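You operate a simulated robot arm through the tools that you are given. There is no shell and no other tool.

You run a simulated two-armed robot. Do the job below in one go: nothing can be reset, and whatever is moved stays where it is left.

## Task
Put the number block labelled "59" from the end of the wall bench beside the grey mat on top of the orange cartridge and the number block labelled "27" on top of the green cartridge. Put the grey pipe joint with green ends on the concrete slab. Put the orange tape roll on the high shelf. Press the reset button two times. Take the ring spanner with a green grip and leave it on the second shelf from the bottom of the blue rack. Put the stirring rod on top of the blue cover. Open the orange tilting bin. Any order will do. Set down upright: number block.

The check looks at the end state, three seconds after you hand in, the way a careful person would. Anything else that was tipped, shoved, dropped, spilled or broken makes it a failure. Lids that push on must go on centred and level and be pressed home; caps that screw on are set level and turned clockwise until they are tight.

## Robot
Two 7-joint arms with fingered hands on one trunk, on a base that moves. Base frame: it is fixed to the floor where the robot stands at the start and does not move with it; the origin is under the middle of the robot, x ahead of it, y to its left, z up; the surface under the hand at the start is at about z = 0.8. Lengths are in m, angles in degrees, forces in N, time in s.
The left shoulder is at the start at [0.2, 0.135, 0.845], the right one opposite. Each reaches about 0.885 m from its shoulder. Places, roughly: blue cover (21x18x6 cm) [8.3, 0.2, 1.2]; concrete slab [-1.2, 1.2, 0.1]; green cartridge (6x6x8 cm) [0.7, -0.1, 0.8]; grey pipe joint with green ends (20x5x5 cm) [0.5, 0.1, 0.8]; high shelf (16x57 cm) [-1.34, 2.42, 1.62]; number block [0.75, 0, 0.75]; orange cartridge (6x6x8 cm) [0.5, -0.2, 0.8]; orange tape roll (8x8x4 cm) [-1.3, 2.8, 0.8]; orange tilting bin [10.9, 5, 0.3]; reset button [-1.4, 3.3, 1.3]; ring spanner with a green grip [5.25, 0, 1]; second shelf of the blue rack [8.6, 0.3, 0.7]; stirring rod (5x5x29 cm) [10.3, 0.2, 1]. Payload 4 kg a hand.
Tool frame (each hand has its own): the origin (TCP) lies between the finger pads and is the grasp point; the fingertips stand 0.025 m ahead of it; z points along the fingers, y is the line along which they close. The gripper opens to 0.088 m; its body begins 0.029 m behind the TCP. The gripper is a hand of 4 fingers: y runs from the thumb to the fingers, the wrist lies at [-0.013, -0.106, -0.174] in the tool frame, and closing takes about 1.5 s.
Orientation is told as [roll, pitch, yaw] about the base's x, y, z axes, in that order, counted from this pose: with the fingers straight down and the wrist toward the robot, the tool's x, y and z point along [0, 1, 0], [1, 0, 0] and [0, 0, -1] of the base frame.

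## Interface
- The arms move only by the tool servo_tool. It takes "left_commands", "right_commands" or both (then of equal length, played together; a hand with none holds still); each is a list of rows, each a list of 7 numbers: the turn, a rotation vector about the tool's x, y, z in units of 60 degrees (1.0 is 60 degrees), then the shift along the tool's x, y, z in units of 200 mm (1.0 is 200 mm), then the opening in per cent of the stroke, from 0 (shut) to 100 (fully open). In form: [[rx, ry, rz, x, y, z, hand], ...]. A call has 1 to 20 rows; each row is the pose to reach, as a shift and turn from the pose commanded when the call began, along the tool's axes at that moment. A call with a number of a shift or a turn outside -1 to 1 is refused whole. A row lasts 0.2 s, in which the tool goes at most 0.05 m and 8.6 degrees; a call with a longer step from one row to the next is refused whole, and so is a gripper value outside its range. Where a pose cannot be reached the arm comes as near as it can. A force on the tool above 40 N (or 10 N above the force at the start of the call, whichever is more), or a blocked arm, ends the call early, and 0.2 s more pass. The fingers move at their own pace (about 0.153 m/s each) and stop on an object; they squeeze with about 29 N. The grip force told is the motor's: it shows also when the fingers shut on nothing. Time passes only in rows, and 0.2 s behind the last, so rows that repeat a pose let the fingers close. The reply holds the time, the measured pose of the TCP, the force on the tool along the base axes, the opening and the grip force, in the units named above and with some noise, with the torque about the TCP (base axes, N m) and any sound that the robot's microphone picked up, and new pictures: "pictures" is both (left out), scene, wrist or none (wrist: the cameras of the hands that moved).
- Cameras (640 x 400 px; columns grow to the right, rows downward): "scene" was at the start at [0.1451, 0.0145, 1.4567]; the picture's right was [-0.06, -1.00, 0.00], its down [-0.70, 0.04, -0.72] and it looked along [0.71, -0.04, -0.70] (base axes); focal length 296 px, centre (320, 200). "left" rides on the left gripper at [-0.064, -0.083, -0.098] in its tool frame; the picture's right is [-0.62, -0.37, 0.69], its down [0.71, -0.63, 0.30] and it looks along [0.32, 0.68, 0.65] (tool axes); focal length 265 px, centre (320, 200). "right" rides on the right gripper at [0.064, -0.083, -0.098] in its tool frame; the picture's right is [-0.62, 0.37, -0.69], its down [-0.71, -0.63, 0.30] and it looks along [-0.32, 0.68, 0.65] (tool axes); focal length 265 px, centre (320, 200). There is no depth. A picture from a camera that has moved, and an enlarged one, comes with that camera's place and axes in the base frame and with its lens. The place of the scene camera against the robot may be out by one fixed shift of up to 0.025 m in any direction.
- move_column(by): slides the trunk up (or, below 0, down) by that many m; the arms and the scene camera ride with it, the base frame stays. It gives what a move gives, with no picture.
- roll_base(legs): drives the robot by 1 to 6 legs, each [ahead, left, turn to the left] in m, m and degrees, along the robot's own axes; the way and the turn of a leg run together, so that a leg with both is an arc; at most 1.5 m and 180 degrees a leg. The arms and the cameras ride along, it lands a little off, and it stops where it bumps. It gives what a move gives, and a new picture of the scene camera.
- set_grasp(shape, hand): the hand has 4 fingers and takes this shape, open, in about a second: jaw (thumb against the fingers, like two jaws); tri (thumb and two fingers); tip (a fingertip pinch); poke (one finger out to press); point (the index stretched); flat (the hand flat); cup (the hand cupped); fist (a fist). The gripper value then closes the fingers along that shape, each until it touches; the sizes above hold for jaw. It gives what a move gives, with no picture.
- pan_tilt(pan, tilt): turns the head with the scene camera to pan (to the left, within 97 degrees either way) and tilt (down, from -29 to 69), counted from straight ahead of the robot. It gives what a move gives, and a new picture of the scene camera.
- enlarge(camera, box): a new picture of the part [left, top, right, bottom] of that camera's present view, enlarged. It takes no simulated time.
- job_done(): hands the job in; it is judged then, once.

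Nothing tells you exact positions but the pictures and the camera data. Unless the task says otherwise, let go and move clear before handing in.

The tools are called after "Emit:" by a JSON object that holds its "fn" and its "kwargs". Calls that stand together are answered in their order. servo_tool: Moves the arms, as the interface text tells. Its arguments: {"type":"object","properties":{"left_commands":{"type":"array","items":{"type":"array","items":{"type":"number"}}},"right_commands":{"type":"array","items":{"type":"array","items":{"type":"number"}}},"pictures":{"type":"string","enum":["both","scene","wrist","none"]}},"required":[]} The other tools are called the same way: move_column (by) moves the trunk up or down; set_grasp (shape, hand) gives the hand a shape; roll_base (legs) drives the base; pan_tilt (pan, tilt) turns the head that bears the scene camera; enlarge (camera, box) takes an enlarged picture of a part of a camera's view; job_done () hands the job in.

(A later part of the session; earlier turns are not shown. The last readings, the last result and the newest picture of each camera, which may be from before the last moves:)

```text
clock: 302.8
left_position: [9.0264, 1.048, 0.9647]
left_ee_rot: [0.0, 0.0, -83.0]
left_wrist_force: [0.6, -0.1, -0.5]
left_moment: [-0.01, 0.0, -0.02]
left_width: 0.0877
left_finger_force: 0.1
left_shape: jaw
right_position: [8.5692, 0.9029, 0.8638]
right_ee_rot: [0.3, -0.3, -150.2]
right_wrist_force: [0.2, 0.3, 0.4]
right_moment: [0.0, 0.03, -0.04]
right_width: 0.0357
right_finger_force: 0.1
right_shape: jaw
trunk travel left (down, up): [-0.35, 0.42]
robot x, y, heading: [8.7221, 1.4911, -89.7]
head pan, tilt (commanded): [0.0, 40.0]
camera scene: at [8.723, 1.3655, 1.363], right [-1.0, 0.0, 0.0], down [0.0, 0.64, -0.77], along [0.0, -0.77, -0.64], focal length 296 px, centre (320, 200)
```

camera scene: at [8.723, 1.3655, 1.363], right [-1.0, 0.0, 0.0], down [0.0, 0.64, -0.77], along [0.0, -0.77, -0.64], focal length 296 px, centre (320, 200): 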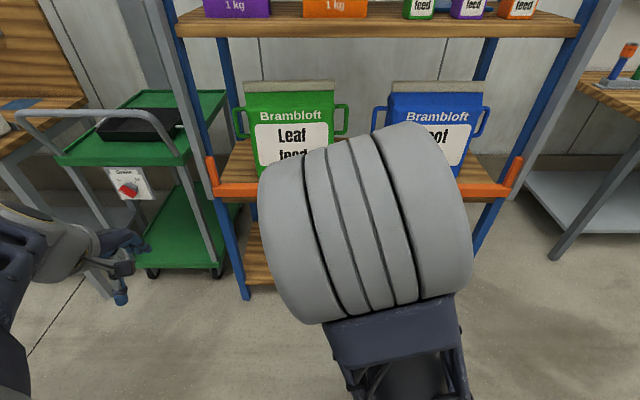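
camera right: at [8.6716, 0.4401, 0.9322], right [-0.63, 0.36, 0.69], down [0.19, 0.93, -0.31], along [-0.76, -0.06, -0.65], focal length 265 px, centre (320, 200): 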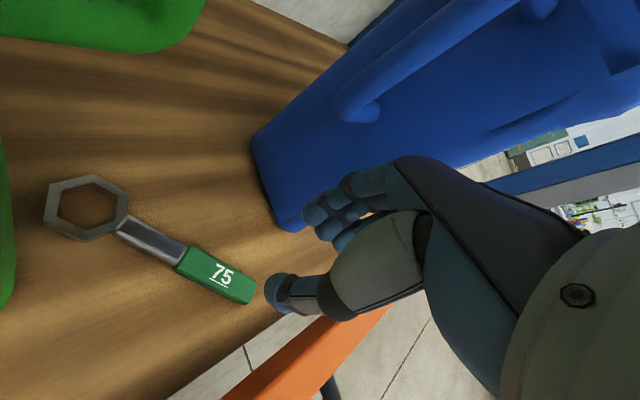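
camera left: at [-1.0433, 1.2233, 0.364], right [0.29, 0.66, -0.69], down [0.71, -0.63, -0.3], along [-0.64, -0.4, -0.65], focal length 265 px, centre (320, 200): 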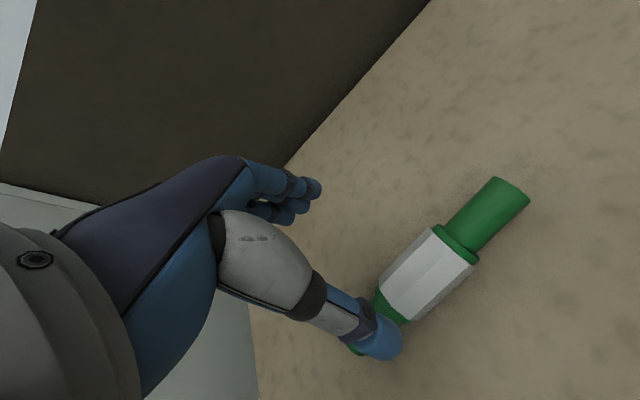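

Emit:
{"fn": "servo_tool", "kwargs": {"right_commands": [[0, 0, -0.125, 0, 0, -0.05, 40], [0, 0, -0.25, 0, 0, -0.1, 50], [0, 0, -0.375, 0, 0, -0.15, 60], [0, 0, -0.5, 0, 0, -0.2, 70], [0, 0, -0.625, 0, 0, -0.25, 80], [0, 0, -0.75, 0, 0, -0.3, 90], [0, 0, -0.875, 0, 0, -0.35, 100], [0, 0, -1.0, 0, 0, -0.4, 100]], "pictures": "none"}}

Emit:
{"fn": "pan_tilt", "kwargs": {"pan": 40, "tilt": 25}}

Emit:
{"fn": "enlarge", "kwargs": {"camera": "scene", "box": [160, 60, 480, 260]}}

```text
clock: 304.6
left_position: [9.0257, 1.0482, 0.9655]
left_ee_rot: [-0.1, 0.0, -83.0]
left_wrist_force: [0.3, -0.2, 0.3]
left_moment: [-0.01, 0.0, 0.03]
left_width: 0.0878
left_finger_force: 0.0
left_shape: jaw
right_position: [8.569, 0.9048, 0.9416]
right_ee_rot: [-0.2, -0.5, -90.1]
right_wrist_force: [0.8, -0.6, -0.3]
right_moment: [0.0, -0.02, -0.03]
right_width: 0.0877
right_finger_force: 0.1
right_shape: jaw
trunk travel left (down, up): [-0.35, 0.42]
robot x, y, heading: [8.7211, 1.4904, -90.0]
head pan, tilt (commanded): [0.0, 40.0]
```

```text
clock: 305.7
left_position: [9.0275, 1.0487, 0.9658]
left_ee_rot: [0.0, -0.1, -83.0]
left_wrist_force: [0.6, -1.2, -0.8]
left_moment: [-0.01, 0.01, -0.03]
left_width: 0.0876
left_finger_force: 0.1
left_shape: jaw
right_position: [8.5689, 0.9043, 0.9403]
right_ee_rot: [-0.1, -0.4, -90.1]
right_wrist_force: [0.0, -0.6, 0.7]
right_moment: [-0.02, 0.02, -0.04]
right_width: 0.0874
right_finger_force: 0.0
right_shape: jaw
trunk travel left (down, up): [-0.35, 0.42]
robot x, y, heading: [8.7209, 1.491, -89.8]
head pan, tilt (commanded): [40.0, 25.0]
camera scene: at [8.7821, 1.3799, 1.3862], right [-0.77, -0.64, 0.0], down [-0.27, 0.32, -0.91], along [0.58, -0.69, -0.42], focal length 296 px, centre (320, 200)
```

scene: 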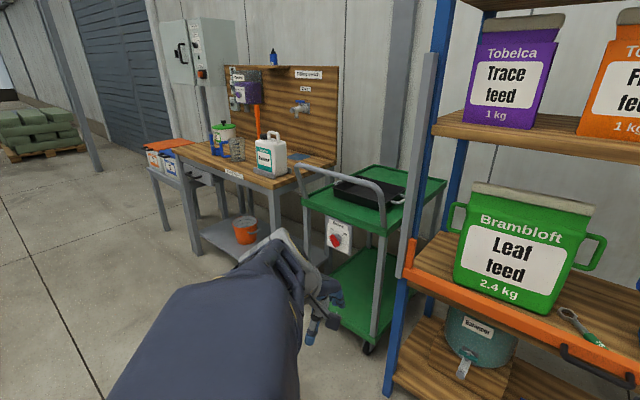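

```text
2.00 times, centred on (320, 160) of scene
camera zoom: at [8.7821, 1.3799, 1.3862], right [-0.77, -0.64, 0.0], down [-0.27, 0.32, -0.91], along [0.58, -0.69, -0.42], focal length 592 px, centre (320, 280)
```

zoom: 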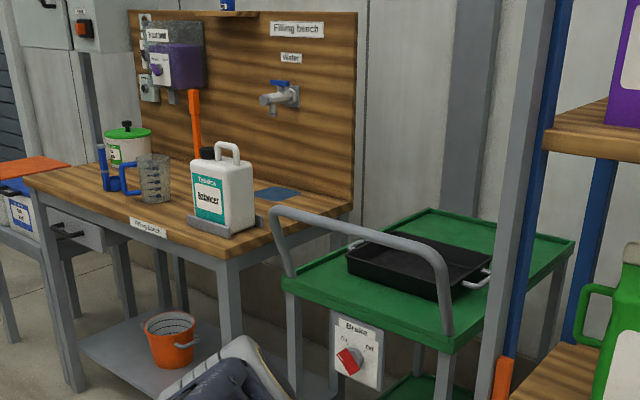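

Emit:
{"fn": "enlarge", "kwargs": {"camera": "scene", "box": [220, 80, 310, 180]}}

Emit:
{"fn": "enlarge", "kwargs": {"camera": "scene", "box": [540, 280, 640, 380]}}

```text
4.00 times, centred on (265, 130) of scene
camera zoom: at [8.7821, 1.3799, 1.3862], right [-0.77, -0.64, 0.0], down [-0.27, 0.32, -0.91], along [0.58, -0.69, -0.42], focal length 1185 px, centre (540, 480)
```

zoom: 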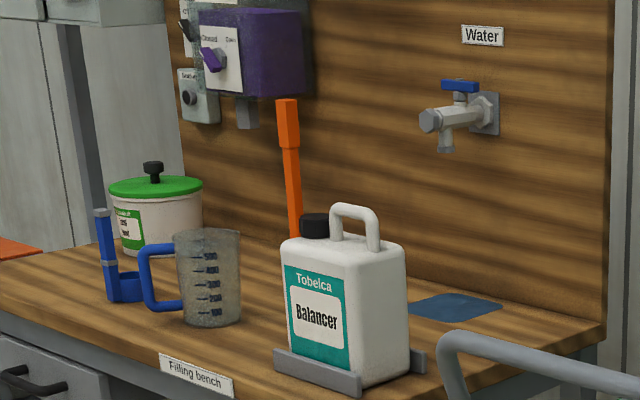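

```text
4.00 times, centred on (590, 330) of scene
camera zoom: at [8.7821, 1.3799, 1.3862], right [-0.77, -0.64, 0.0], down [-0.27, 0.32, -0.91], along [0.58, -0.69, -0.42], focal length 1185 px, centre (-760, -320)
```

zoom: 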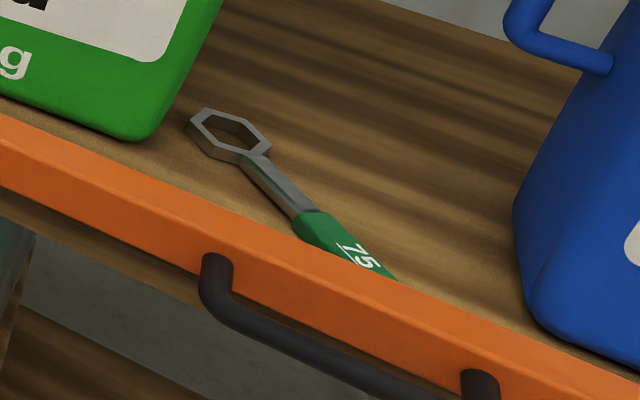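

The orange stirring rod stands behind the jug on the filling bench at about (10.25, 0.2). I'll strafe along the aisle to face that bench.

Emit:
{"fn": "roll_base", "kwargs": {"legs": [[0, 1.45, 0]]}}

Emit:
{"fn": "move_column", "kwargs": {"by": 0.3}}

Emit:
{"fn": "pan_tilt", "kwargs": {"pan": 0, "tilt": 30}}

```text
clock: 312.9
left_position: [10.4799, 1.0351, 0.9648]
left_ee_rot: [0.0, 0.0, -83.6]
left_wrist_force: [0.8, 1.0, 0.2]
left_moment: [0.02, 0.02, 0.0]
left_width: 0.088
left_finger_force: 0.0
left_shape: jaw
right_position: [10.0209, 0.8978, 0.9413]
right_ee_rot: [-0.1, -0.6, -90.8]
right_wrist_force: [0.5, -0.1, -0.2]
right_moment: [0.0, -0.01, 0.01]
right_width: 0.0876
right_finger_force: 0.1
right_shape: jaw
trunk travel left (down, up): [-0.35, 0.42]
robot x, y, heading: [10.1773, 1.4799, -90.5]
head pan, tilt (commanded): [40.0, 25.0]
camera scene: at [10.2385, 1.3706, 1.3863], right [-0.77, -0.63, 0.0], down [-0.27, 0.33, -0.91], along [0.57, -0.7, -0.42], focal length 296 px, centre (320, 200)
```

scene: 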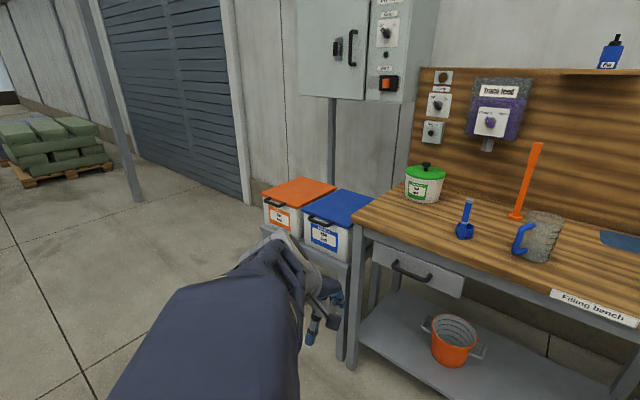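

```text
clock: 315.9
left_position: [10.4801, 1.036, 1.265]
left_ee_rot: [0.0, 0.0, -83.6]
left_wrist_force: [0.1, 0.3, -0.2]
left_moment: [0.02, 0.01, -0.03]
left_width: 0.0879
left_finger_force: 0.1
left_shape: jaw
right_position: [10.0191, 0.8963, 1.2416]
right_ee_rot: [-0.1, -0.5, -90.8]
right_wrist_force: [-0.4, -0.2, -0.1]
right_moment: [0.02, 0.02, -0.03]
right_width: 0.0877
right_finger_force: 0.2
right_shape: jaw
trunk travel left (down, up): [-0.65, 0.12]
robot x, y, heading: [10.1775, 1.4844, -90.6]
head pan, tilt (commanded): [40.0, 25.0]
```

```text
clock: 317.0
left_position: [10.4809, 1.0357, 1.2657]
left_ee_rot: [-0.1, 0.0, -83.6]
left_wrist_force: [0.2, -0.8, -0.6]
left_moment: [-0.01, -0.02, 0.02]
left_width: 0.0881
left_finger_force: 0.1
left_shape: jaw
right_position: [10.0208, 0.8969, 1.2421]
right_ee_rot: [-0.1, -0.4, -90.9]
right_wrist_force: [-0.1, 0.1, -0.4]
right_moment: [0.0, 0.0, 0.0]
right_width: 0.0874
right_finger_force: 0.0
right_shape: jaw
trunk travel left (down, up): [-0.65, 0.12]
robot x, y, heading: [10.1736, 1.4837, -90.4]
head pan, tilt (commanded): [0.0, 30.0]
camera scene: at [10.1791, 1.3514, 1.6783], right [-1.0, 0.01, 0.0], down [0.01, 0.5, -0.87], along [-0.01, -0.87, -0.5], focal length 296 px, centre (320, 200)
```

scene: 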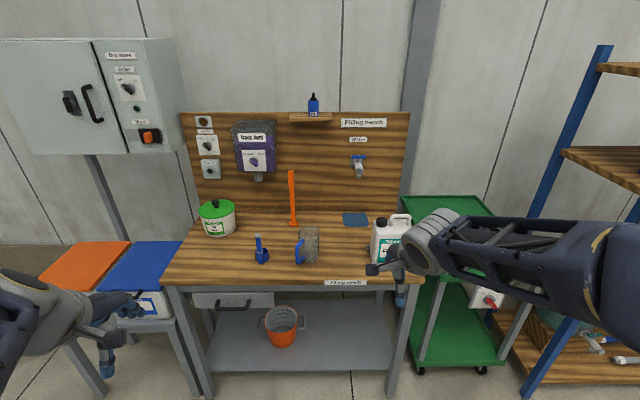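

Emit:
{"fn": "enlarge", "kwargs": {"camera": "scene", "box": [240, 140, 380, 280]}}

Emit:
{"fn": "enlarge", "kwargs": {"camera": "scene", "box": [270, 160, 320, 240]}}

```text
2.86 times, centred on (310, 210) of scene
camera zoom: at [10.1791, 1.3514, 1.6783], right [-1.0, 0.01, 0.0], down [0.01, 0.5, -0.87], along [-0.01, -0.87, -0.5], focal length 846 px, centre (349, 171)
```

zoom: 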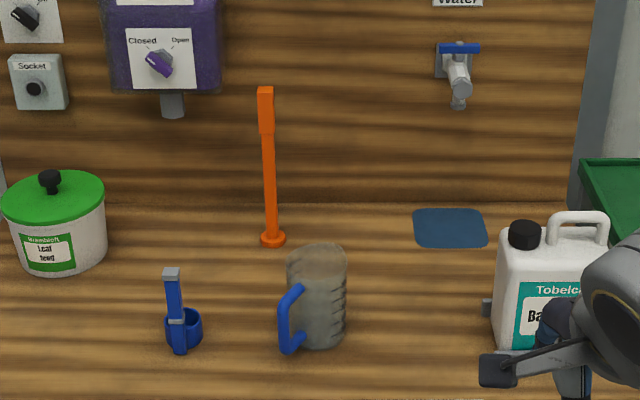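

```text
5.00 times, centred on (295, 200) of scene
camera zoom: at [10.1791, 1.3514, 1.6783], right [-1.0, 0.01, 0.0], down [0.01, 0.5, -0.87], along [-0.01, -0.87, -0.5], focal length 1481 px, centre (445, 200)
```

zoom: 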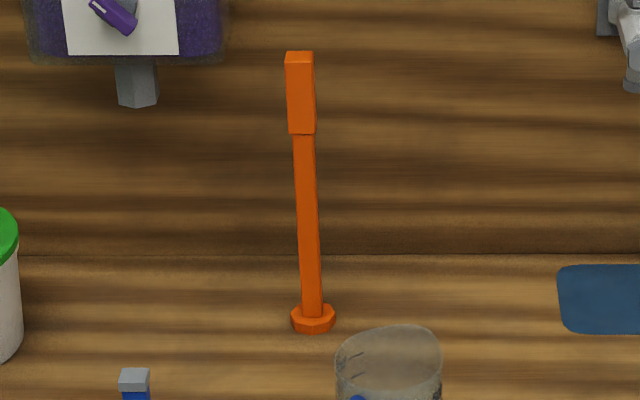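

The stirring rod stands free on its disc foot at about (10.285, 0.168), z 0.86–1.14. I plan to take it with the right hand pointing forward, then lay it flat on the cover later. First I'll position the base and turn the hand.

Emit:
{"fn": "roll_base", "kwargs": {"legs": [[0.12, 0.24, 0.5]]}}

Emit:
{"fn": "servo_tool", "kwargs": {"right_commands": [[-0.072, -0.072, -0.072, 0, 0.06, 0, 100], [-0.144, -0.144, -0.144, 0, 0.12, 0, 100], [-0.216, -0.216, -0.216, 0, 0.18, 0, 100], [-0.288, -0.288, -0.288, 0, 0.24, 0, 100], [-0.36, -0.36, -0.36, 0, 0.3, 0, 100], [-0.432, -0.432, -0.432, 0, 0.36, 0, 100], [-0.504, -0.504, -0.504, 0, 0.42, 0, 100], [-0.577, -0.577, -0.577, 0, 0.48, 0, 100]], "pictures": "scene"}}

```text
clock: 318.9
left_position: [10.7261, 0.9169, 1.2655]
left_ee_rot: [0.0, 0.0, -83.1]
left_wrist_force: [-0.2, 0.1, -0.8]
left_moment: [-0.01, -0.01, -0.01]
left_width: 0.0881
left_finger_force: 0.1
left_shape: jaw
right_position: [10.2669, 0.7734, 1.2418]
right_ee_rot: [-0.1, -0.5, -90.2]
right_wrist_force: [-0.3, -0.4, -0.4]
right_moment: [0.03, -0.01, 0.02]
right_width: 0.0876
right_finger_force: 0.2
right_shape: jaw
trunk travel left (down, up): [-0.65, 0.12]
robot x, y, heading: [10.4199, 1.359, -90.0]
head pan, tilt (commanded): [0.0, 30.0]
camera scene: at [10.4223, 1.2293, 1.6783], right [-1.0, 0.0, 0.0], down [0.0, 0.5, -0.87], along [0.0, -0.87, -0.5], focal length 296 px, centre (320, 200)
```

scene: 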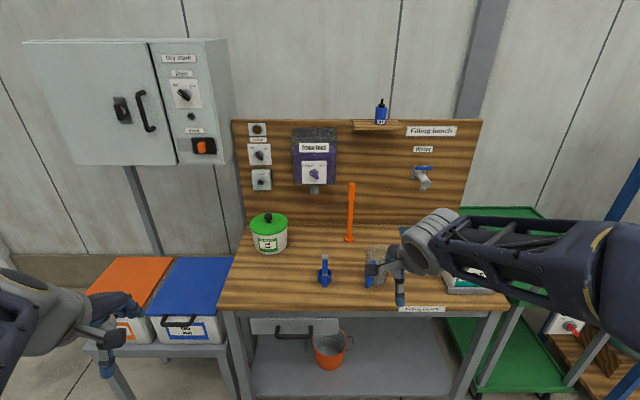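

```text
clock: 320.7
left_position: [10.7255, 0.9166, 1.266]
left_ee_rot: [0.0, 0.0, -83.0]
left_wrist_force: [-0.2, 0.2, 0.1]
left_moment: [-0.03, -0.04, -0.01]
left_width: 0.088
left_finger_force: 0.0
left_shape: jaw
right_position: [10.267, 0.6765, 1.2434]
right_ee_rot: [-45.5, -19.7, -45.0]
right_wrist_force: [-0.4, -0.8, -0.5]
right_moment: [-0.02, -0.03, -0.01]
right_width: 0.0877
right_finger_force: 0.1
right_shape: jaw
right hand out of reach, approached as far as the arm can: row 4
trunk travel left (down, up): [-0.65, 0.12]
robot x, y, heading: [10.4213, 1.3594, -90.1]
head pan, tilt (commanded): [0.0, 30.0]
camera scene: at [10.4223, 1.2295, 1.6783], right [-1.0, 0.0, 0.0], down [0.0, 0.5, -0.87], along [0.0, -0.87, -0.5], focal length 296 px, centre (320, 200)
```

scene: 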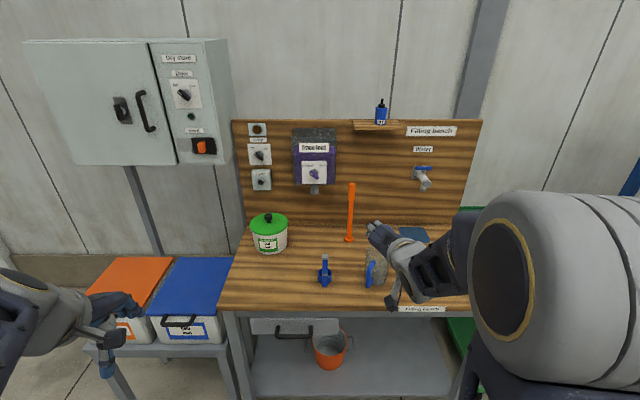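

Emit:
{"fn": "servo_tool", "kwargs": {"right_commands": [[-0.072, -0.072, -0.072, 0, 0, 0, 100], [-0.144, -0.144, -0.144, 0, 0, 0, 100], [-0.216, -0.216, -0.216, 0, 0, 0, 100], [-0.288, -0.288, -0.288, 0, 0, 0, 100], [-0.36, -0.36, -0.36, 0, 0, 0, 100], [-0.432, -0.432, -0.432, 0, 0, 0, 100], [-0.504, -0.504, -0.504, 0, 0, 0, 100], [-0.577, -0.577, -0.577, 0, 0, 0, 100], [-0.577, -0.577, -0.577, 0, 0, 0, 100]], "pictures": "both"}}

```text
clock: 322.7
left_position: [10.7268, 0.9162, 1.2656]
left_ee_rot: [0.0, 0.0, -83.1]
left_wrist_force: [-0.7, -0.3, -0.3]
left_moment: [0.04, 0.0, -0.01]
left_width: 0.0881
left_finger_force: 0.0
left_shape: jaw
right_position: [10.2674, 0.6771, 1.243]
right_ee_rot: [-90.5, 0.1, -0.2]
right_wrist_force: [-1.0, 1.1, -0.5]
right_moment: [-0.01, 0.0, 0.02]
right_width: 0.0881
right_finger_force: 0.1
right_shape: jaw
trunk travel left (down, up): [-0.65, 0.12]
robot x, y, heading: [10.4163, 1.3644, -90.0]
head pan, tilt (commanded): [0.0, 30.0]
camera scene: at [10.4223, 1.2293, 1.6783], right [-1.0, 0.0, 0.0], down [0.0, 0.5, -0.87], along [0.0, -0.87, -0.5], focal length 296 px, centre (320, 200)
camera right: at [10.1832, 0.7762, 1.1787], right [0.37, 0.7, 0.61], down [-0.63, -0.3, 0.72], along [0.68, -0.65, 0.33], focal length 265 px, centre (320, 200)
```

scene: 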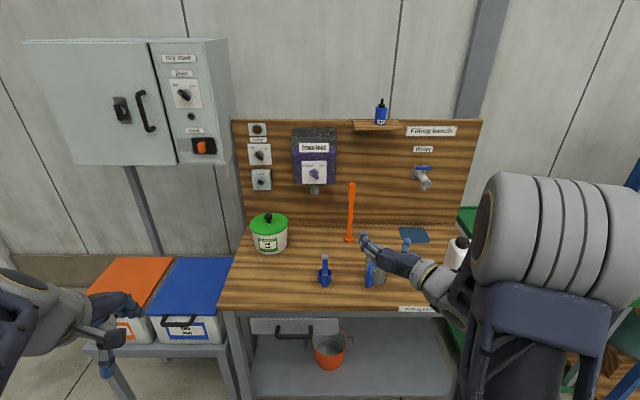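
right: 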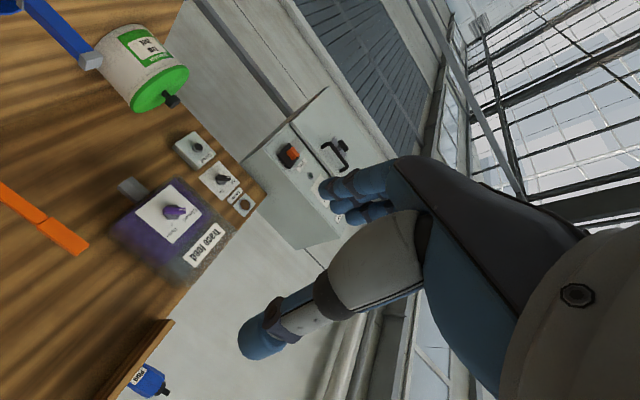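

The hand now points at the rod with its closing direction across it. I'll lower it to rod-handle height and bring the base forward.

Emit:
{"fn": "servo_tool", "kwargs": {"right_commands": [[0, 0, 0, 0.2, 0.03, 0, 100], [0, 0, 0, 0.4, 0.06, 0, 100], [0, 0, 0, 0.6, 0.1, 0, 100], [0, 0, 0, 0.775, 0.1, 0, 100], [0, 0, 0, 0.775, 0.1, 0, 100]], "pictures": "none"}}

Emit:
{"fn": "roll_base", "kwargs": {"legs": [[0.29, 0, 0]]}}

Emit:
{"fn": "pan_tilt", "kwargs": {"pan": -5, "tilt": 35}}

Emit:
{"fn": "enlarge", "kwargs": {"camera": "right", "box": [0, 0, 640, 400]}}

```text
clock: 323.9
left_position: [10.7258, 0.9165, 1.2654]
left_ee_rot: [0.1, 0.0, -83.1]
left_wrist_force: [0.2, -0.6, 0.4]
left_moment: [-0.01, 0.01, 0.03]
left_width: 0.0875
left_finger_force: 0.1
left_shape: jaw
right_position: [10.2871, 0.6764, 1.0865]
right_ee_rot: [-90.4, 0.2, -0.3]
right_wrist_force: [-0.7, 0.3, -0.8]
right_moment: [0.03, 0.0, -0.01]
right_width: 0.0878
right_finger_force: 0.0
right_shape: jaw
trunk travel left (down, up): [-0.65, 0.12]
robot x, y, heading: [10.4179, 1.3627, -90.1]
head pan, tilt (commanded): [0.0, 30.0]
```

```text
clock: 325.9
left_position: [10.725, 0.6265, 1.2648]
left_ee_rot: [0.0, 0.0, -83.0]
left_wrist_force: [0.0, -0.3, -0.2]
left_moment: [-0.02, 0.0, 0.01]
left_width: 0.0878
left_finger_force: 0.0
left_shape: jaw
right_position: [10.2867, 0.3877, 1.0879]
right_ee_rot: [-90.4, 0.1, -0.3]
right_wrist_force: [-0.4, 0.7, -0.4]
right_moment: [0.01, 0.0, -0.01]
right_width: 0.0879
right_finger_force: 0.0
right_shape: jaw
trunk travel left (down, up): [-0.65, 0.12]
robot x, y, heading: [10.4183, 1.0688, -90.3]
head pan, tilt (commanded): [0.0, 30.0]
camera scene: at [10.4215, 0.9404, 1.6783], right [-1.0, 0.0, 0.0], down [0.0, 0.5, -0.87], along [0.0, -0.87, -0.5], focal length 296 px, centre (320, 200)
```

scene: 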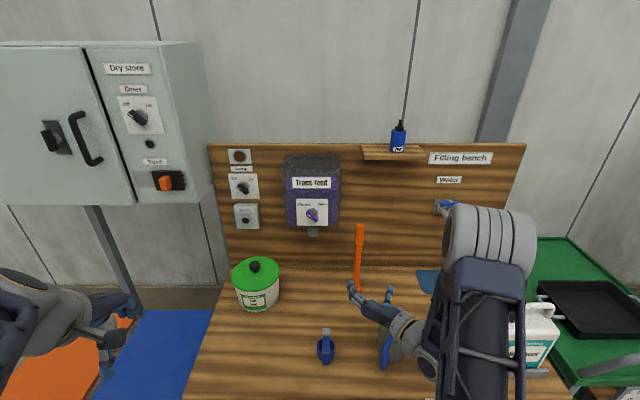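

```text
clock: 326.6
left_position: [10.7265, 0.6267, 1.2646]
left_ee_rot: [0.1, 0.0, -83.1]
left_wrist_force: [0.2, 0.5, -0.5]
left_moment: [0.0, 0.02, 0.01]
left_width: 0.088
left_finger_force: 0.0
left_shape: jaw
right_position: [10.2855, 0.3878, 1.088]
right_ee_rot: [-90.4, 0.0, -0.5]
right_wrist_force: [0.0, -0.6, -0.5]
right_moment: [0.01, 0.04, 0.0]
right_width: 0.0878
right_finger_force: 0.2
right_shape: jaw
trunk travel left (down, up): [-0.65, 0.12]
robot x, y, heading: [10.4172, 1.0712, -90.1]
head pan, tilt (commanded): [-5.0, 35.0]
camera scene: at [10.4138, 0.9432, 1.6705], right [-1.0, 0.09, 0.0], down [0.05, 0.57, -0.82], along [-0.07, -0.82, -0.57], focal length 296 px, centre (320, 200)
```

scene: 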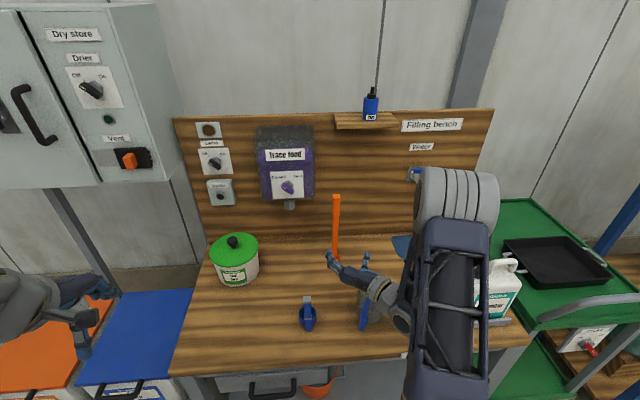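

```text
1.00 times, centred on (320, 200) of right (not enlarged: the box is as wide or as high as the picture)
camera zoom: at [10.2014, 0.4864, 1.0236], right [0.37, 0.69, 0.61], down [-0.63, -0.3, 0.72], along [0.68, -0.66, 0.33], focal length 265 px, centre (320, 200)
```

zoom: 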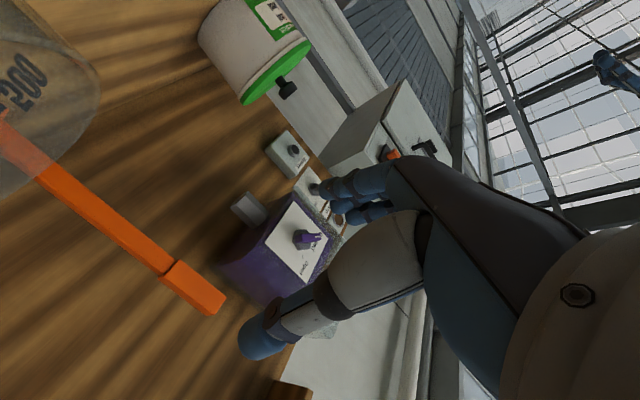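

Emit:
{"fn": "servo_tool", "kwargs": {"right_commands": [[0, 0, 0, 0.01, 0, 0.2, 100], [0, 0, 0, 0.02, 0, 0.4, 100], [0, 0, 0, 0.03, 0, 0.6, 100], [0, 0, 0, 0.04, 0, 0.75, 100], [0, 0, 0, 0.04, 0, 0.75, 100]], "pictures": "both"}}

Emit:
{"fn": "enlarge", "kwargs": {"camera": "scene", "box": [280, 170, 400, 300]}}

```text
clock: 327.8
left_position: [10.7249, 0.6269, 1.2657]
left_ee_rot: [0.0, -0.1, -83.1]
left_wrist_force: [-0.2, 0.5, 0.3]
left_moment: [0.01, 0.0, 0.01]
left_width: 0.0878
left_finger_force: 0.0
left_shape: jaw
right_position: [10.2857, 0.2378, 1.0816]
right_ee_rot: [-90.3, 0.0, -0.3]
right_wrist_force: [0.6, 0.1, 0.0]
right_moment: [-0.01, 0.01, 0.0]
right_width: 0.0881
right_finger_force: 0.2
right_shape: jaw
trunk travel left (down, up): [-0.65, 0.12]
robot x, y, heading: [10.4202, 1.0722, -90.2]
head pan, tilt (commanded): [-5.0, 35.0]
camera scene: at [10.4138, 0.9432, 1.6705], right [-1.0, 0.09, 0.0], down [0.05, 0.57, -0.82], along [-0.07, -0.82, -0.57], focal length 296 px, centre (320, 200)
camera right: at [10.2006, 0.3363, 1.017], right [0.37, 0.69, 0.61], down [-0.63, -0.3, 0.72], along [0.68, -0.66, 0.33], focal length 265 px, centre (320, 200)
```

scene: 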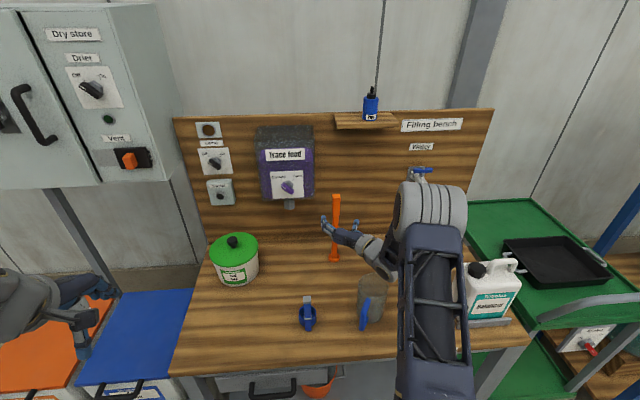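
right: 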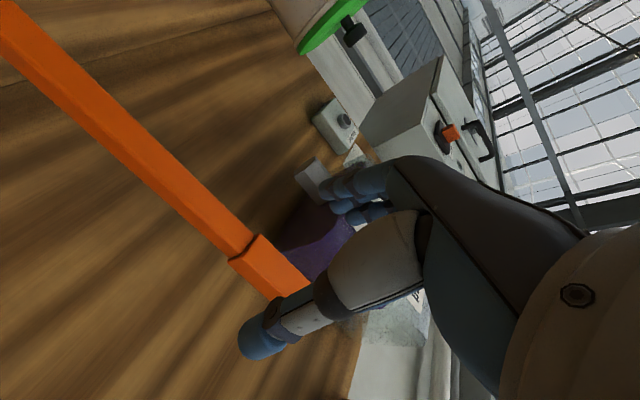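

```text
3.08 times, centred on (340, 235) of scene
camera zoom: at [10.4138, 0.9432, 1.6705], right [-1.0, 0.09, 0.0], down [0.05, 0.57, -0.82], along [-0.07, -0.82, -0.57], focal length 912 px, centre (258, 92)
```

zoom: 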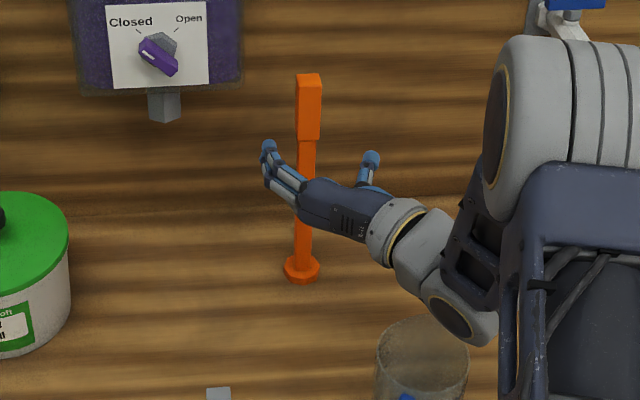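

Emit:
{"fn": "servo_tool", "kwargs": {"right_commands": [[0, 0, 0, 0, 0.005, 0.1, 100], [0, 0, 0, 0, 0.005, 0.2, 100], [0, 0, 0, 0, 0.005, 0.31, 100], [0, 0, 0, 0, 0.005, 0.31, 100]], "pictures": "both"}}

Emit:
{"fn": "enlarge", "kwargs": {"camera": "scene", "box": [280, 170, 400, 300]}}

```text
clock: 328.8
left_position: [10.7254, 0.6276, 1.2645]
left_ee_rot: [0.0, -0.1, -83.0]
left_wrist_force: [-0.3, 0.2, 0.5]
left_moment: [0.0, 0.01, 0.04]
left_width: 0.0879
left_finger_force: 0.1
left_shape: jaw
right_position: [10.2851, 0.1758, 1.0811]
right_ee_rot: [-90.4, 0.2, -0.3]
right_wrist_force: [0.2, -0.5, -0.6]
right_moment: [0.0, -0.03, 0.0]
right_width: 0.0879
right_finger_force: 0.1
right_shape: jaw
trunk travel left (down, up): [-0.65, 0.12]
robot x, y, heading: [10.4186, 1.0693, -90.0]
head pan, tilt (commanded): [-5.0, 35.0]
camera scene: at [10.4138, 0.9432, 1.6705], right [-1.0, 0.09, 0.0], down [0.05, 0.57, -0.82], along [-0.07, -0.82, -0.57], focal length 296 px, centre (320, 200)
camera right: at [10.2011, 0.2742, 1.017], right [0.37, 0.69, 0.61], down [-0.63, -0.3, 0.72], along [0.68, -0.66, 0.33], focal length 265 px, centre (320, 200)
```

scene: 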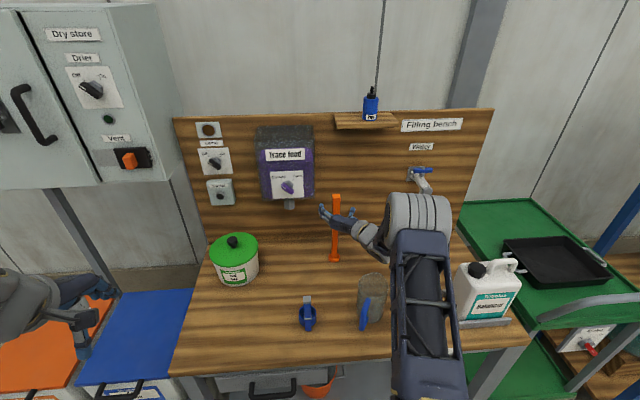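
right: 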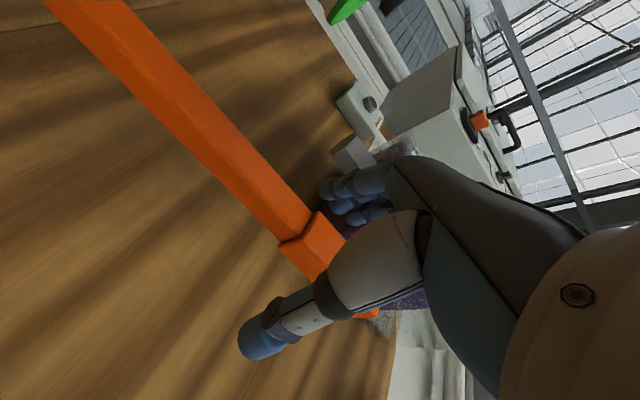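

```text
3.08 times, centred on (340, 235) of scene
camera zoom: at [10.4138, 0.9432, 1.6705], right [-1.0, 0.09, 0.0], down [0.05, 0.57, -0.82], along [-0.07, -0.82, -0.57], focal length 912 px, centre (258, 92)
```

zoom: 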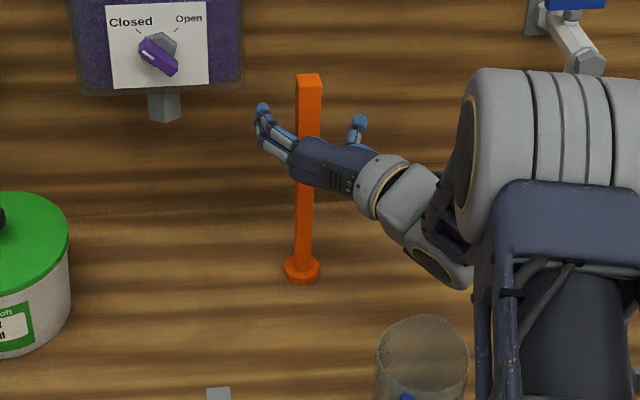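

The rod is centred between thumb and fingers. I'll pull back 5 mm so it sits nearer the fingertips, then close and lift a little.

Emit:
{"fn": "servo_tool", "kwargs": {"right_commands": [[0, 0, 0, 0, 0, -0.025, 100], [0, 0, 0, 0, 0, -0.025, 60], [0, 0, 0, 0, 0, -0.025, 20], [0, 0, 0, 0, 0, -0.025, 0], [0, 0, 0, 0, 0, -0.025, 0], [0, 0, 0, 0, 0, -0.025, 0], [0, 0, 0, 0, 0, -0.025, 0], [0, 0, 0, 0, 0, -0.025, 0]], "pictures": "both"}}

Emit:
{"fn": "enlarge", "kwargs": {"camera": "scene", "box": [280, 170, 400, 300]}}

```text
clock: 330.6
left_position: [10.7245, 0.6282, 1.2656]
left_ee_rot: [0.0, 0.0, -83.1]
left_wrist_force: [-0.7, -0.1, -0.9]
left_moment: [0.01, 0.0, 0.01]
left_width: 0.0878
left_finger_force: 0.1
left_shape: jaw
right_position: [10.2834, 0.1804, 1.0802]
right_ee_rot: [-90.4, 0.1, -0.3]
right_wrist_force: [-0.1, -0.5, 0.3]
right_moment: [-0.03, 0.04, 0.02]
right_width: 0.0184
right_finger_force: 28.9
right_shape: jaw
trunk travel left (down, up): [-0.65, 0.12]
robot x, y, heading: [10.4195, 1.0712, -90.2]
head pan, tilt (commanded): [-5.0, 35.0]
camera scene: at [10.4138, 0.9431, 1.6705], right [-1.0, 0.09, 0.0], down [0.05, 0.57, -0.82], along [-0.07, -0.82, -0.57], focal length 296 px, centre (320, 200)
camera right: at [10.2008, 0.2795, 1.017], right [0.37, 0.69, 0.61], down [-0.63, -0.3, 0.72], along [0.68, -0.66, 0.33], focal length 265 px, centre (320, 200)
```

scene: 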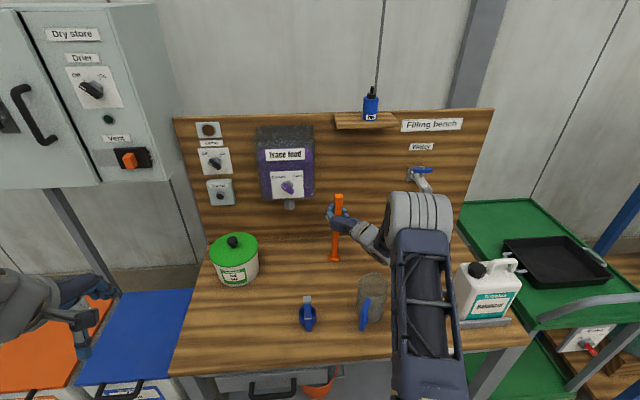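
right: 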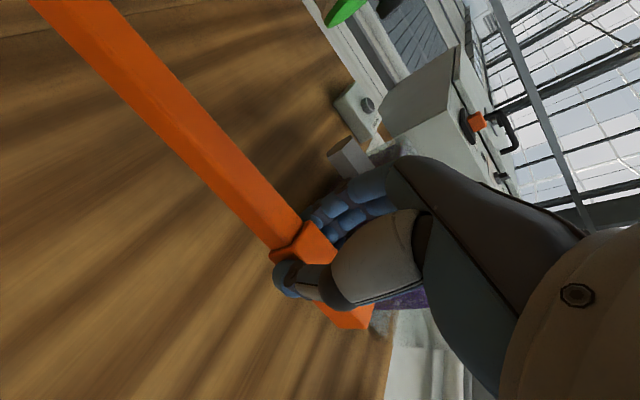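

```text
3.08 times, centred on (340, 235) of scene
camera zoom: at [10.4138, 0.9431, 1.6705], right [-1.0, 0.09, 0.0], down [0.05, 0.57, -0.82], along [-0.07, -0.82, -0.57], focal length 912 px, centre (258, 92)
```

zoom: 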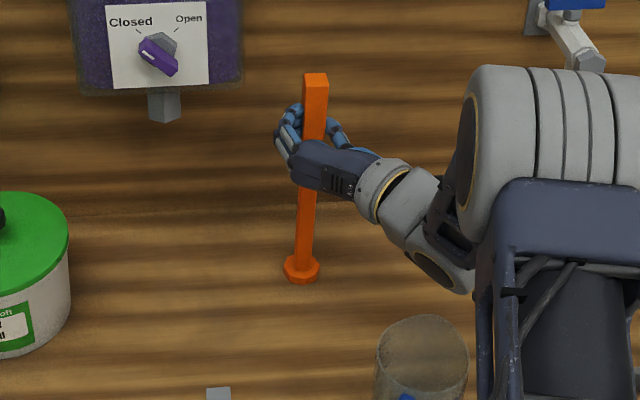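

Emit:
{"fn": "servo_tool", "kwargs": {"right_commands": [[0, 0, 0, -0.05, 0, 0, 0], [0, 0, 0, -0.15, 0, 0, 0], [0, 0, 0, -0.3, 0, 0, 0], [0, 0, 0, -0.5, 0, 0, 0], [0, 0, 0, -0.7, 0, 0, 0]], "pictures": "both"}}

Emit:
{"fn": "enlarge", "kwargs": {"camera": "scene", "box": [280, 130, 400, 260]}}

```text
clock: 331.8
left_position: [10.7257, 0.6271, 1.2645]
left_ee_rot: [0.0, 0.0, -83.0]
left_wrist_force: [-0.6, 0.2, 0.6]
left_moment: [0.0, -0.01, 0.02]
left_width: 0.0881
left_finger_force: 0.1
left_shape: jaw
right_position: [10.2854, 0.1815, 1.2218]
right_ee_rot: [-90.3, 0.0, -0.4]
right_wrist_force: [0.0, 0.1, -1.4]
right_moment: [-0.01, 0.06, 0.02]
right_width: 0.0179
right_finger_force: 28.8
right_shape: jaw
trunk travel left (down, up): [-0.65, 0.12]
robot x, y, heading: [10.4216, 1.0725, -90.3]
head pan, tilt (commanded): [-5.0, 35.0]
camera scene: at [10.4137, 0.9428, 1.6704], right [-1.0, 0.09, 0.0], down [0.05, 0.57, -0.82], along [-0.07, -0.82, -0.57], focal length 296 px, centre (320, 200)
camera right: at [10.2014, 0.2803, 1.1572], right [0.37, 0.69, 0.62], down [-0.63, -0.3, 0.72], along [0.68, -0.66, 0.33], focal length 265 px, centre (320, 200)
```

scene: 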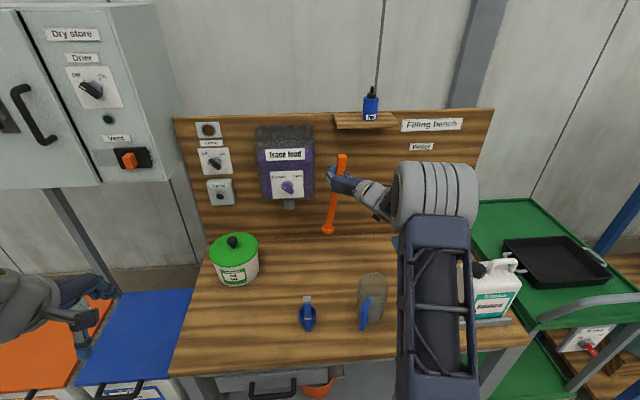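
right: 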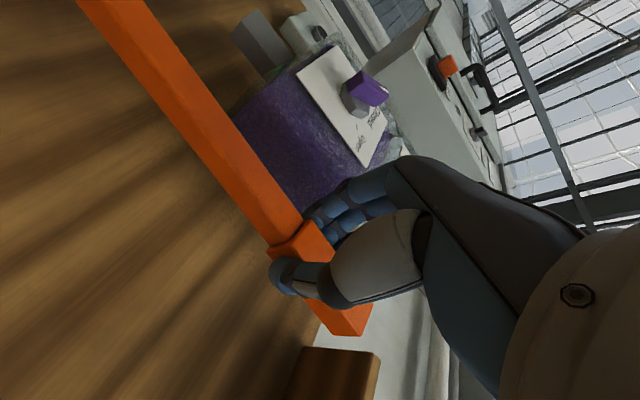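

```text
3.08 times, centred on (340, 195) of scene
camera zoom: at [10.4137, 0.9428, 1.6704], right [-1.0, 0.09, 0.0], down [0.05, 0.57, -0.82], along [-0.07, -0.82, -0.57], focal length 912 px, centre (258, 215)
```

zoom: 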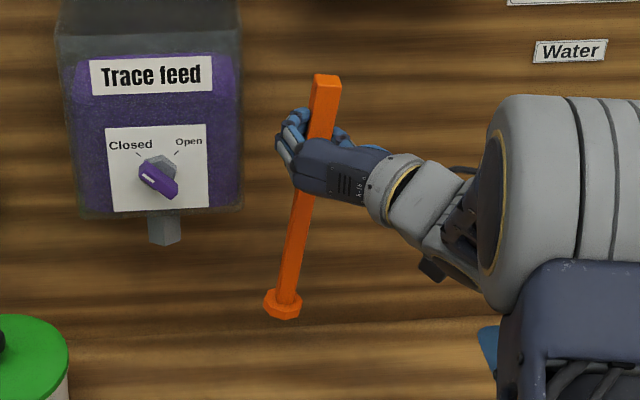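

The rod is lifted (tilted about 8° in the grip, which is harmless). I'll raise it higher, pull back, then reverse from the bench.

Emit:
{"fn": "servo_tool", "kwargs": {"right_commands": [[0, 0, 0, -0.2, 0, 0, 0], [0, 0, 0, -0.4, 0, -0.1, 0], [0, 0, 0, -0.4, 0, -0.3, 0], [0, 0, 0, -0.4, 0, -0.5, 0], [0, 0, 0, -0.4, 0, -0.7, 0], [0, 0, 0, -0.4, 0, -0.9, 0]], "pictures": "none"}}

Emit:
{"fn": "roll_base", "kwargs": {"legs": [[-0.45, 0, 0]]}}

Emit:
{"fn": "enlarge", "kwargs": {"camera": "scene", "box": [240, 60, 480, 260]}}

```text
clock: 333.2
left_position: [10.725, 0.6277, 1.2651]
left_ee_rot: [-0.1, -0.1, -83.0]
left_wrist_force: [0.2, -0.1, 0.1]
left_moment: [0.0, 0.02, 0.0]
left_width: 0.0874
left_finger_force: 0.2
left_shape: jaw
right_position: [10.2871, 0.3615, 1.2991]
right_ee_rot: [-90.4, 0.0, -0.2]
right_wrist_force: [-0.9, 0.3, -0.8]
right_moment: [0.0, 0.03, 0.03]
right_width: 0.0179
right_finger_force: 29.4
right_shape: jaw
trunk travel left (down, up): [-0.65, 0.12]
robot x, y, heading: [10.4196, 1.0747, -90.3]
head pan, tilt (commanded): [-5.0, 35.0]
```

```text
clock: 335.9
left_position: [10.7265, 1.0798, 1.2656]
left_ee_rot: [0.0, 0.0, -83.2]
left_wrist_force: [0.7, -0.5, -0.1]
left_moment: [0.02, -0.03, -0.02]
left_width: 0.088
left_finger_force: 0.0
left_shape: jaw
right_position: [10.2862, 0.8141, 1.2993]
right_ee_rot: [-90.4, 0.2, -0.6]
right_wrist_force: [0.0, 0.1, -1.5]
right_moment: [0.02, 0.01, 0.0]
right_width: 0.0181
right_finger_force: 29.2
right_shape: jaw
trunk travel left (down, up): [-0.65, 0.12]
robot x, y, heading: [10.4205, 1.5237, -90.2]
head pan, tilt (commanded): [-5.0, 35.0]
camera scene: at [10.4152, 1.3964, 1.6705], right [-1.0, 0.09, 0.0], down [0.05, 0.57, -0.82], along [-0.08, -0.82, -0.57], focal length 296 px, centre (320, 200)
```

scene: 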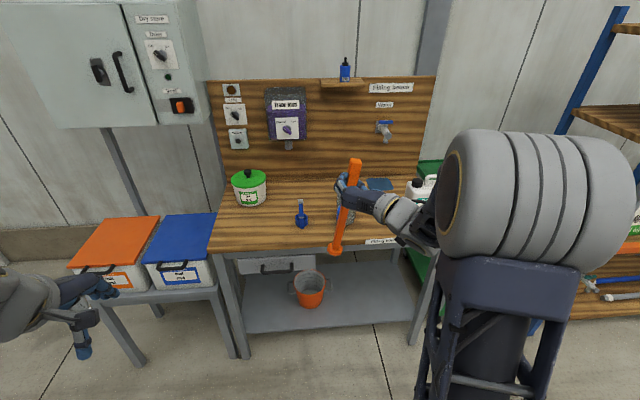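

```text
2.00 times, centred on (360, 160) of scene
camera zoom: at [10.4152, 1.3964, 1.6705], right [-1.0, 0.09, 0.0], down [0.05, 0.57, -0.82], along [-0.08, -0.82, -0.57], focal length 592 px, centre (240, 280)
```

zoom: 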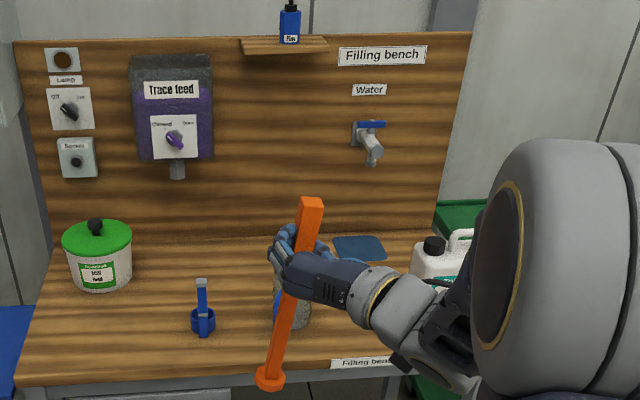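

Now I'll strafe right along the aisle back to the rack, stopping in front of its right part where the blue cover is.

Emit:
{"fn": "roll_base", "kwargs": {"legs": [[0, -1.0, 0], [0, -0.93, 0]]}}

Emit:
{"fn": "pan_tilt", "kwargs": {"pan": 0, "tilt": 25}}

```text
clock: 345.5
left_position: [8.8056, 1.0903, 1.2653]
left_ee_rot: [-0.1, 0.0, -83.4]
left_wrist_force: [-0.3, 0.3, 0.0]
left_moment: [-0.01, 0.01, -0.04]
left_width: 0.0879
left_finger_force: 0.1
left_shape: jaw
right_position: [8.3666, 0.8252, 1.2998]
right_ee_rot: [-90.3, 0.1, -0.6]
right_wrist_force: [0.1, -0.2, -1.0]
right_moment: [0.04, 0.03, 0.0]
right_width: 0.018
right_finger_force: 28.9
right_shape: jaw
trunk travel left (down, up): [-0.65, 0.12]
robot x, y, heading: [8.5004, 1.5345, -90.5]
head pan, tilt (commanded): [-5.0, 35.0]
camera scene: at [8.4962, 1.4067, 1.6705], right [-1.0, 0.09, 0.0], down [0.05, 0.57, -0.82], along [-0.08, -0.82, -0.57], focal length 296 px, centre (320, 200)
```

scene: 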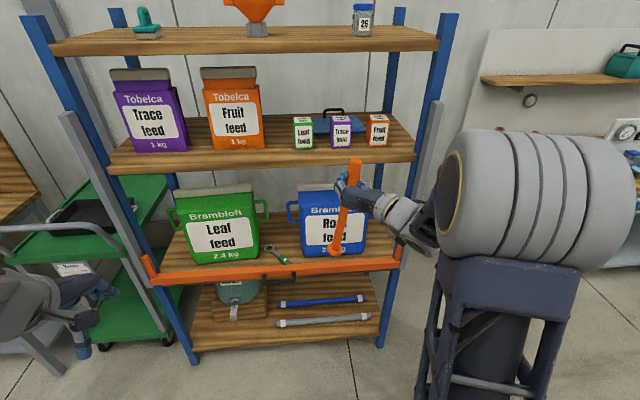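

```text
clock: 346.2
left_position: [8.8061, 1.0894, 1.265]
left_ee_rot: [-0.1, 0.0, -83.4]
left_wrist_force: [0.7, 0.2, 0.2]
left_moment: [0.01, 0.03, 0.04]
left_width: 0.0878
left_finger_force: 0.1
left_shape: jaw
right_position: [8.366, 0.8253, 1.2985]
right_ee_rot: [-90.4, 0.2, -0.6]
right_wrist_force: [-0.2, -0.4, -1.3]
right_moment: [0.02, 0.04, 0.03]
right_width: 0.018
right_finger_force: 29.0
right_shape: jaw
trunk travel left (down, up): [-0.65, 0.12]
robot x, y, heading: [8.4996, 1.5314, -90.4]
head pan, tilt (commanded): [0.0, 25.0]
camera scene: at [8.5038, 1.4023, 1.6862], right [-1.0, 0.01, 0.0], down [0.0, 0.42, -0.91], along [-0.01, -0.91, -0.42], focal length 296 px, centre (320, 200)
```

scene: 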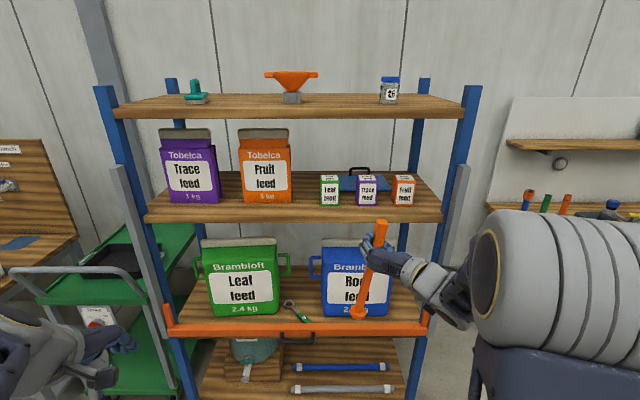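

Emit:
{"fn": "enlarge", "kwargs": {"camera": "scene", "box": [300, 150, 460, 250]}}

Emit:
{"fn": "enlarge", "kwargs": {"camera": "scene", "box": [100, 80, 480, 240]}}

```text
4.00 times, centred on (380, 200) of scene
camera zoom: at [8.5038, 1.4023, 1.6862], right [-1.0, 0.01, 0.0], down [0.0, 0.42, -0.91], along [-0.01, -0.91, -0.42], focal length 1185 px, centre (80, 200)
```

zoom: 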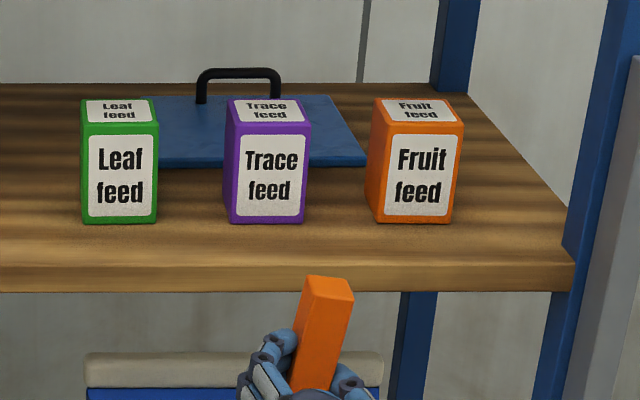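

```text
1.68 times, centred on (290, 160) of scene
camera zoom: at [8.5038, 1.4023, 1.6862], right [-1.0, 0.01, 0.0], down [0.0, 0.42, -0.91], along [-0.01, -0.91, -0.42], focal length 499 px, centre (370, 267)
```

zoom: 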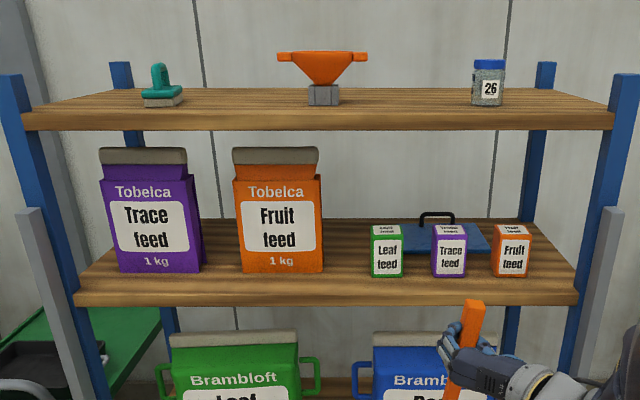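

I'll now turn the hand back to pointing down, which lays the rod level in front of the rack.

Emit:
{"fn": "servo_tool", "kwargs": {"right_commands": [[0.072, 0.072, 0.072, 0, 0, 0, 0], [0.144, 0.144, 0.144, 0, 0, 0, 0], [0.216, 0.216, 0.216, 0, 0, 0, 0], [0.288, 0.288, 0.288, 0, 0, 0, 0], [0.36, 0.36, 0.36, 0, 0, 0, 0], [0.432, 0.432, 0.432, 0, 0, 0, 0], [0.504, 0.504, 0.504, 0, 0, 0, 0], [0.577, 0.577, 0.577, 0, 0, 0, 0]], "pictures": "none"}}

Emit:
{"fn": "servo_tool", "kwargs": {"right_commands": [[0.072, 0.072, 0.072, 0, 0, 0, 0], [0.144, 0.144, 0.144, 0, 0, 0, 0], [0.216, 0.216, 0.216, 0, 0, 0, 0], [0.288, 0.288, 0.288, 0, 0, 0, 0], [0.36, 0.36, 0.36, 0, 0, 0, 0], [0.432, 0.432, 0.432, 0, 0, 0, 0], [0.504, 0.504, 0.504, 0, 0, 0, 0], [0.577, 0.577, 0.577, 0, 0, 0, 0], [0.577, 0.577, 0.577, 0, 0, 0, 0]], "pictures": "both"}}

```text
clock: 348.0
left_position: [8.8053, 1.0892, 1.2656]
left_ee_rot: [0.0, 0.0, -83.4]
left_wrist_force: [-0.7, 0.1, -0.3]
left_moment: [0.02, -0.01, 0.0]
left_width: 0.0879
left_finger_force: 0.1
left_shape: jaw
right_position: [8.3651, 0.8248, 1.2985]
right_ee_rot: [-45.3, -19.7, -45.6]
right_wrist_force: [0.3, -0.3, -1.2]
right_moment: [0.01, 0.09, 0.02]
right_width: 0.0181
right_finger_force: 28.8
right_shape: jaw
trunk travel left (down, up): [-0.65, 0.12]
robot x, y, heading: [8.5022, 1.5382, -90.3]
head pan, tilt (commanded): [0.0, 25.0]
```

```text
clock: 350.0
left_position: [8.8058, 1.0891, 1.2645]
left_ee_rot: [0.0, 0.0, -83.4]
left_wrist_force: [0.0, 0.7, 0.0]
left_moment: [-0.01, 0.04, 0.02]
left_width: 0.088
left_finger_force: 0.0
left_shape: jaw
right_position: [8.3659, 0.8256, 1.2986]
right_ee_rot: [0.1, -0.4, -90.6]
right_wrist_force: [0.1, 0.1, -1.7]
right_moment: [0.03, 0.13, 0.0]
right_width: 0.0179
right_finger_force: 29.1
right_shape: jaw
trunk travel left (down, up): [-0.65, 0.12]
robot x, y, heading: [8.4995, 1.5344, -90.4]
head pan, tilt (commanded): [0.0, 25.0]
camera scene: at [8.5039, 1.4023, 1.6862], right [-1.0, 0.01, 0.0], down [0.0, 0.42, -0.91], along [-0.01, -0.91, -0.42], focal length 296 px, centre (320, 200)
camera right: at [8.4308, 0.9093, 1.3978], right [-0.62, -0.36, 0.7], down [-0.71, 0.64, -0.31], along [-0.33, -0.68, -0.65], focal length 265 px, centre (320, 200)
```

scene: 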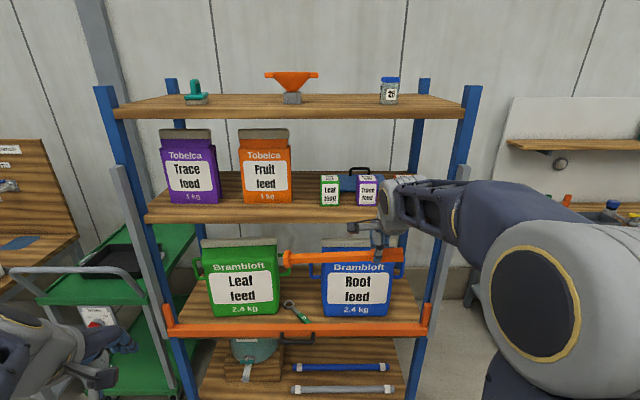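
right: 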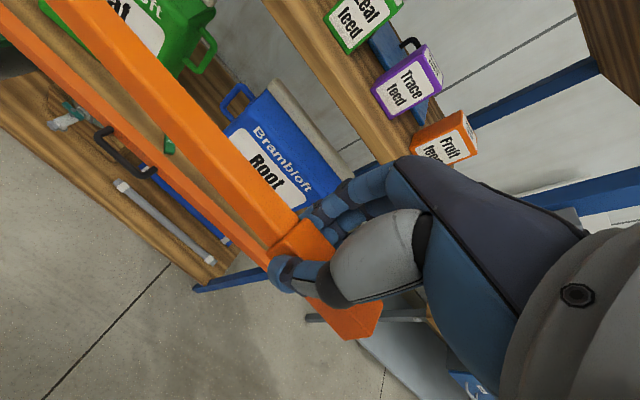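

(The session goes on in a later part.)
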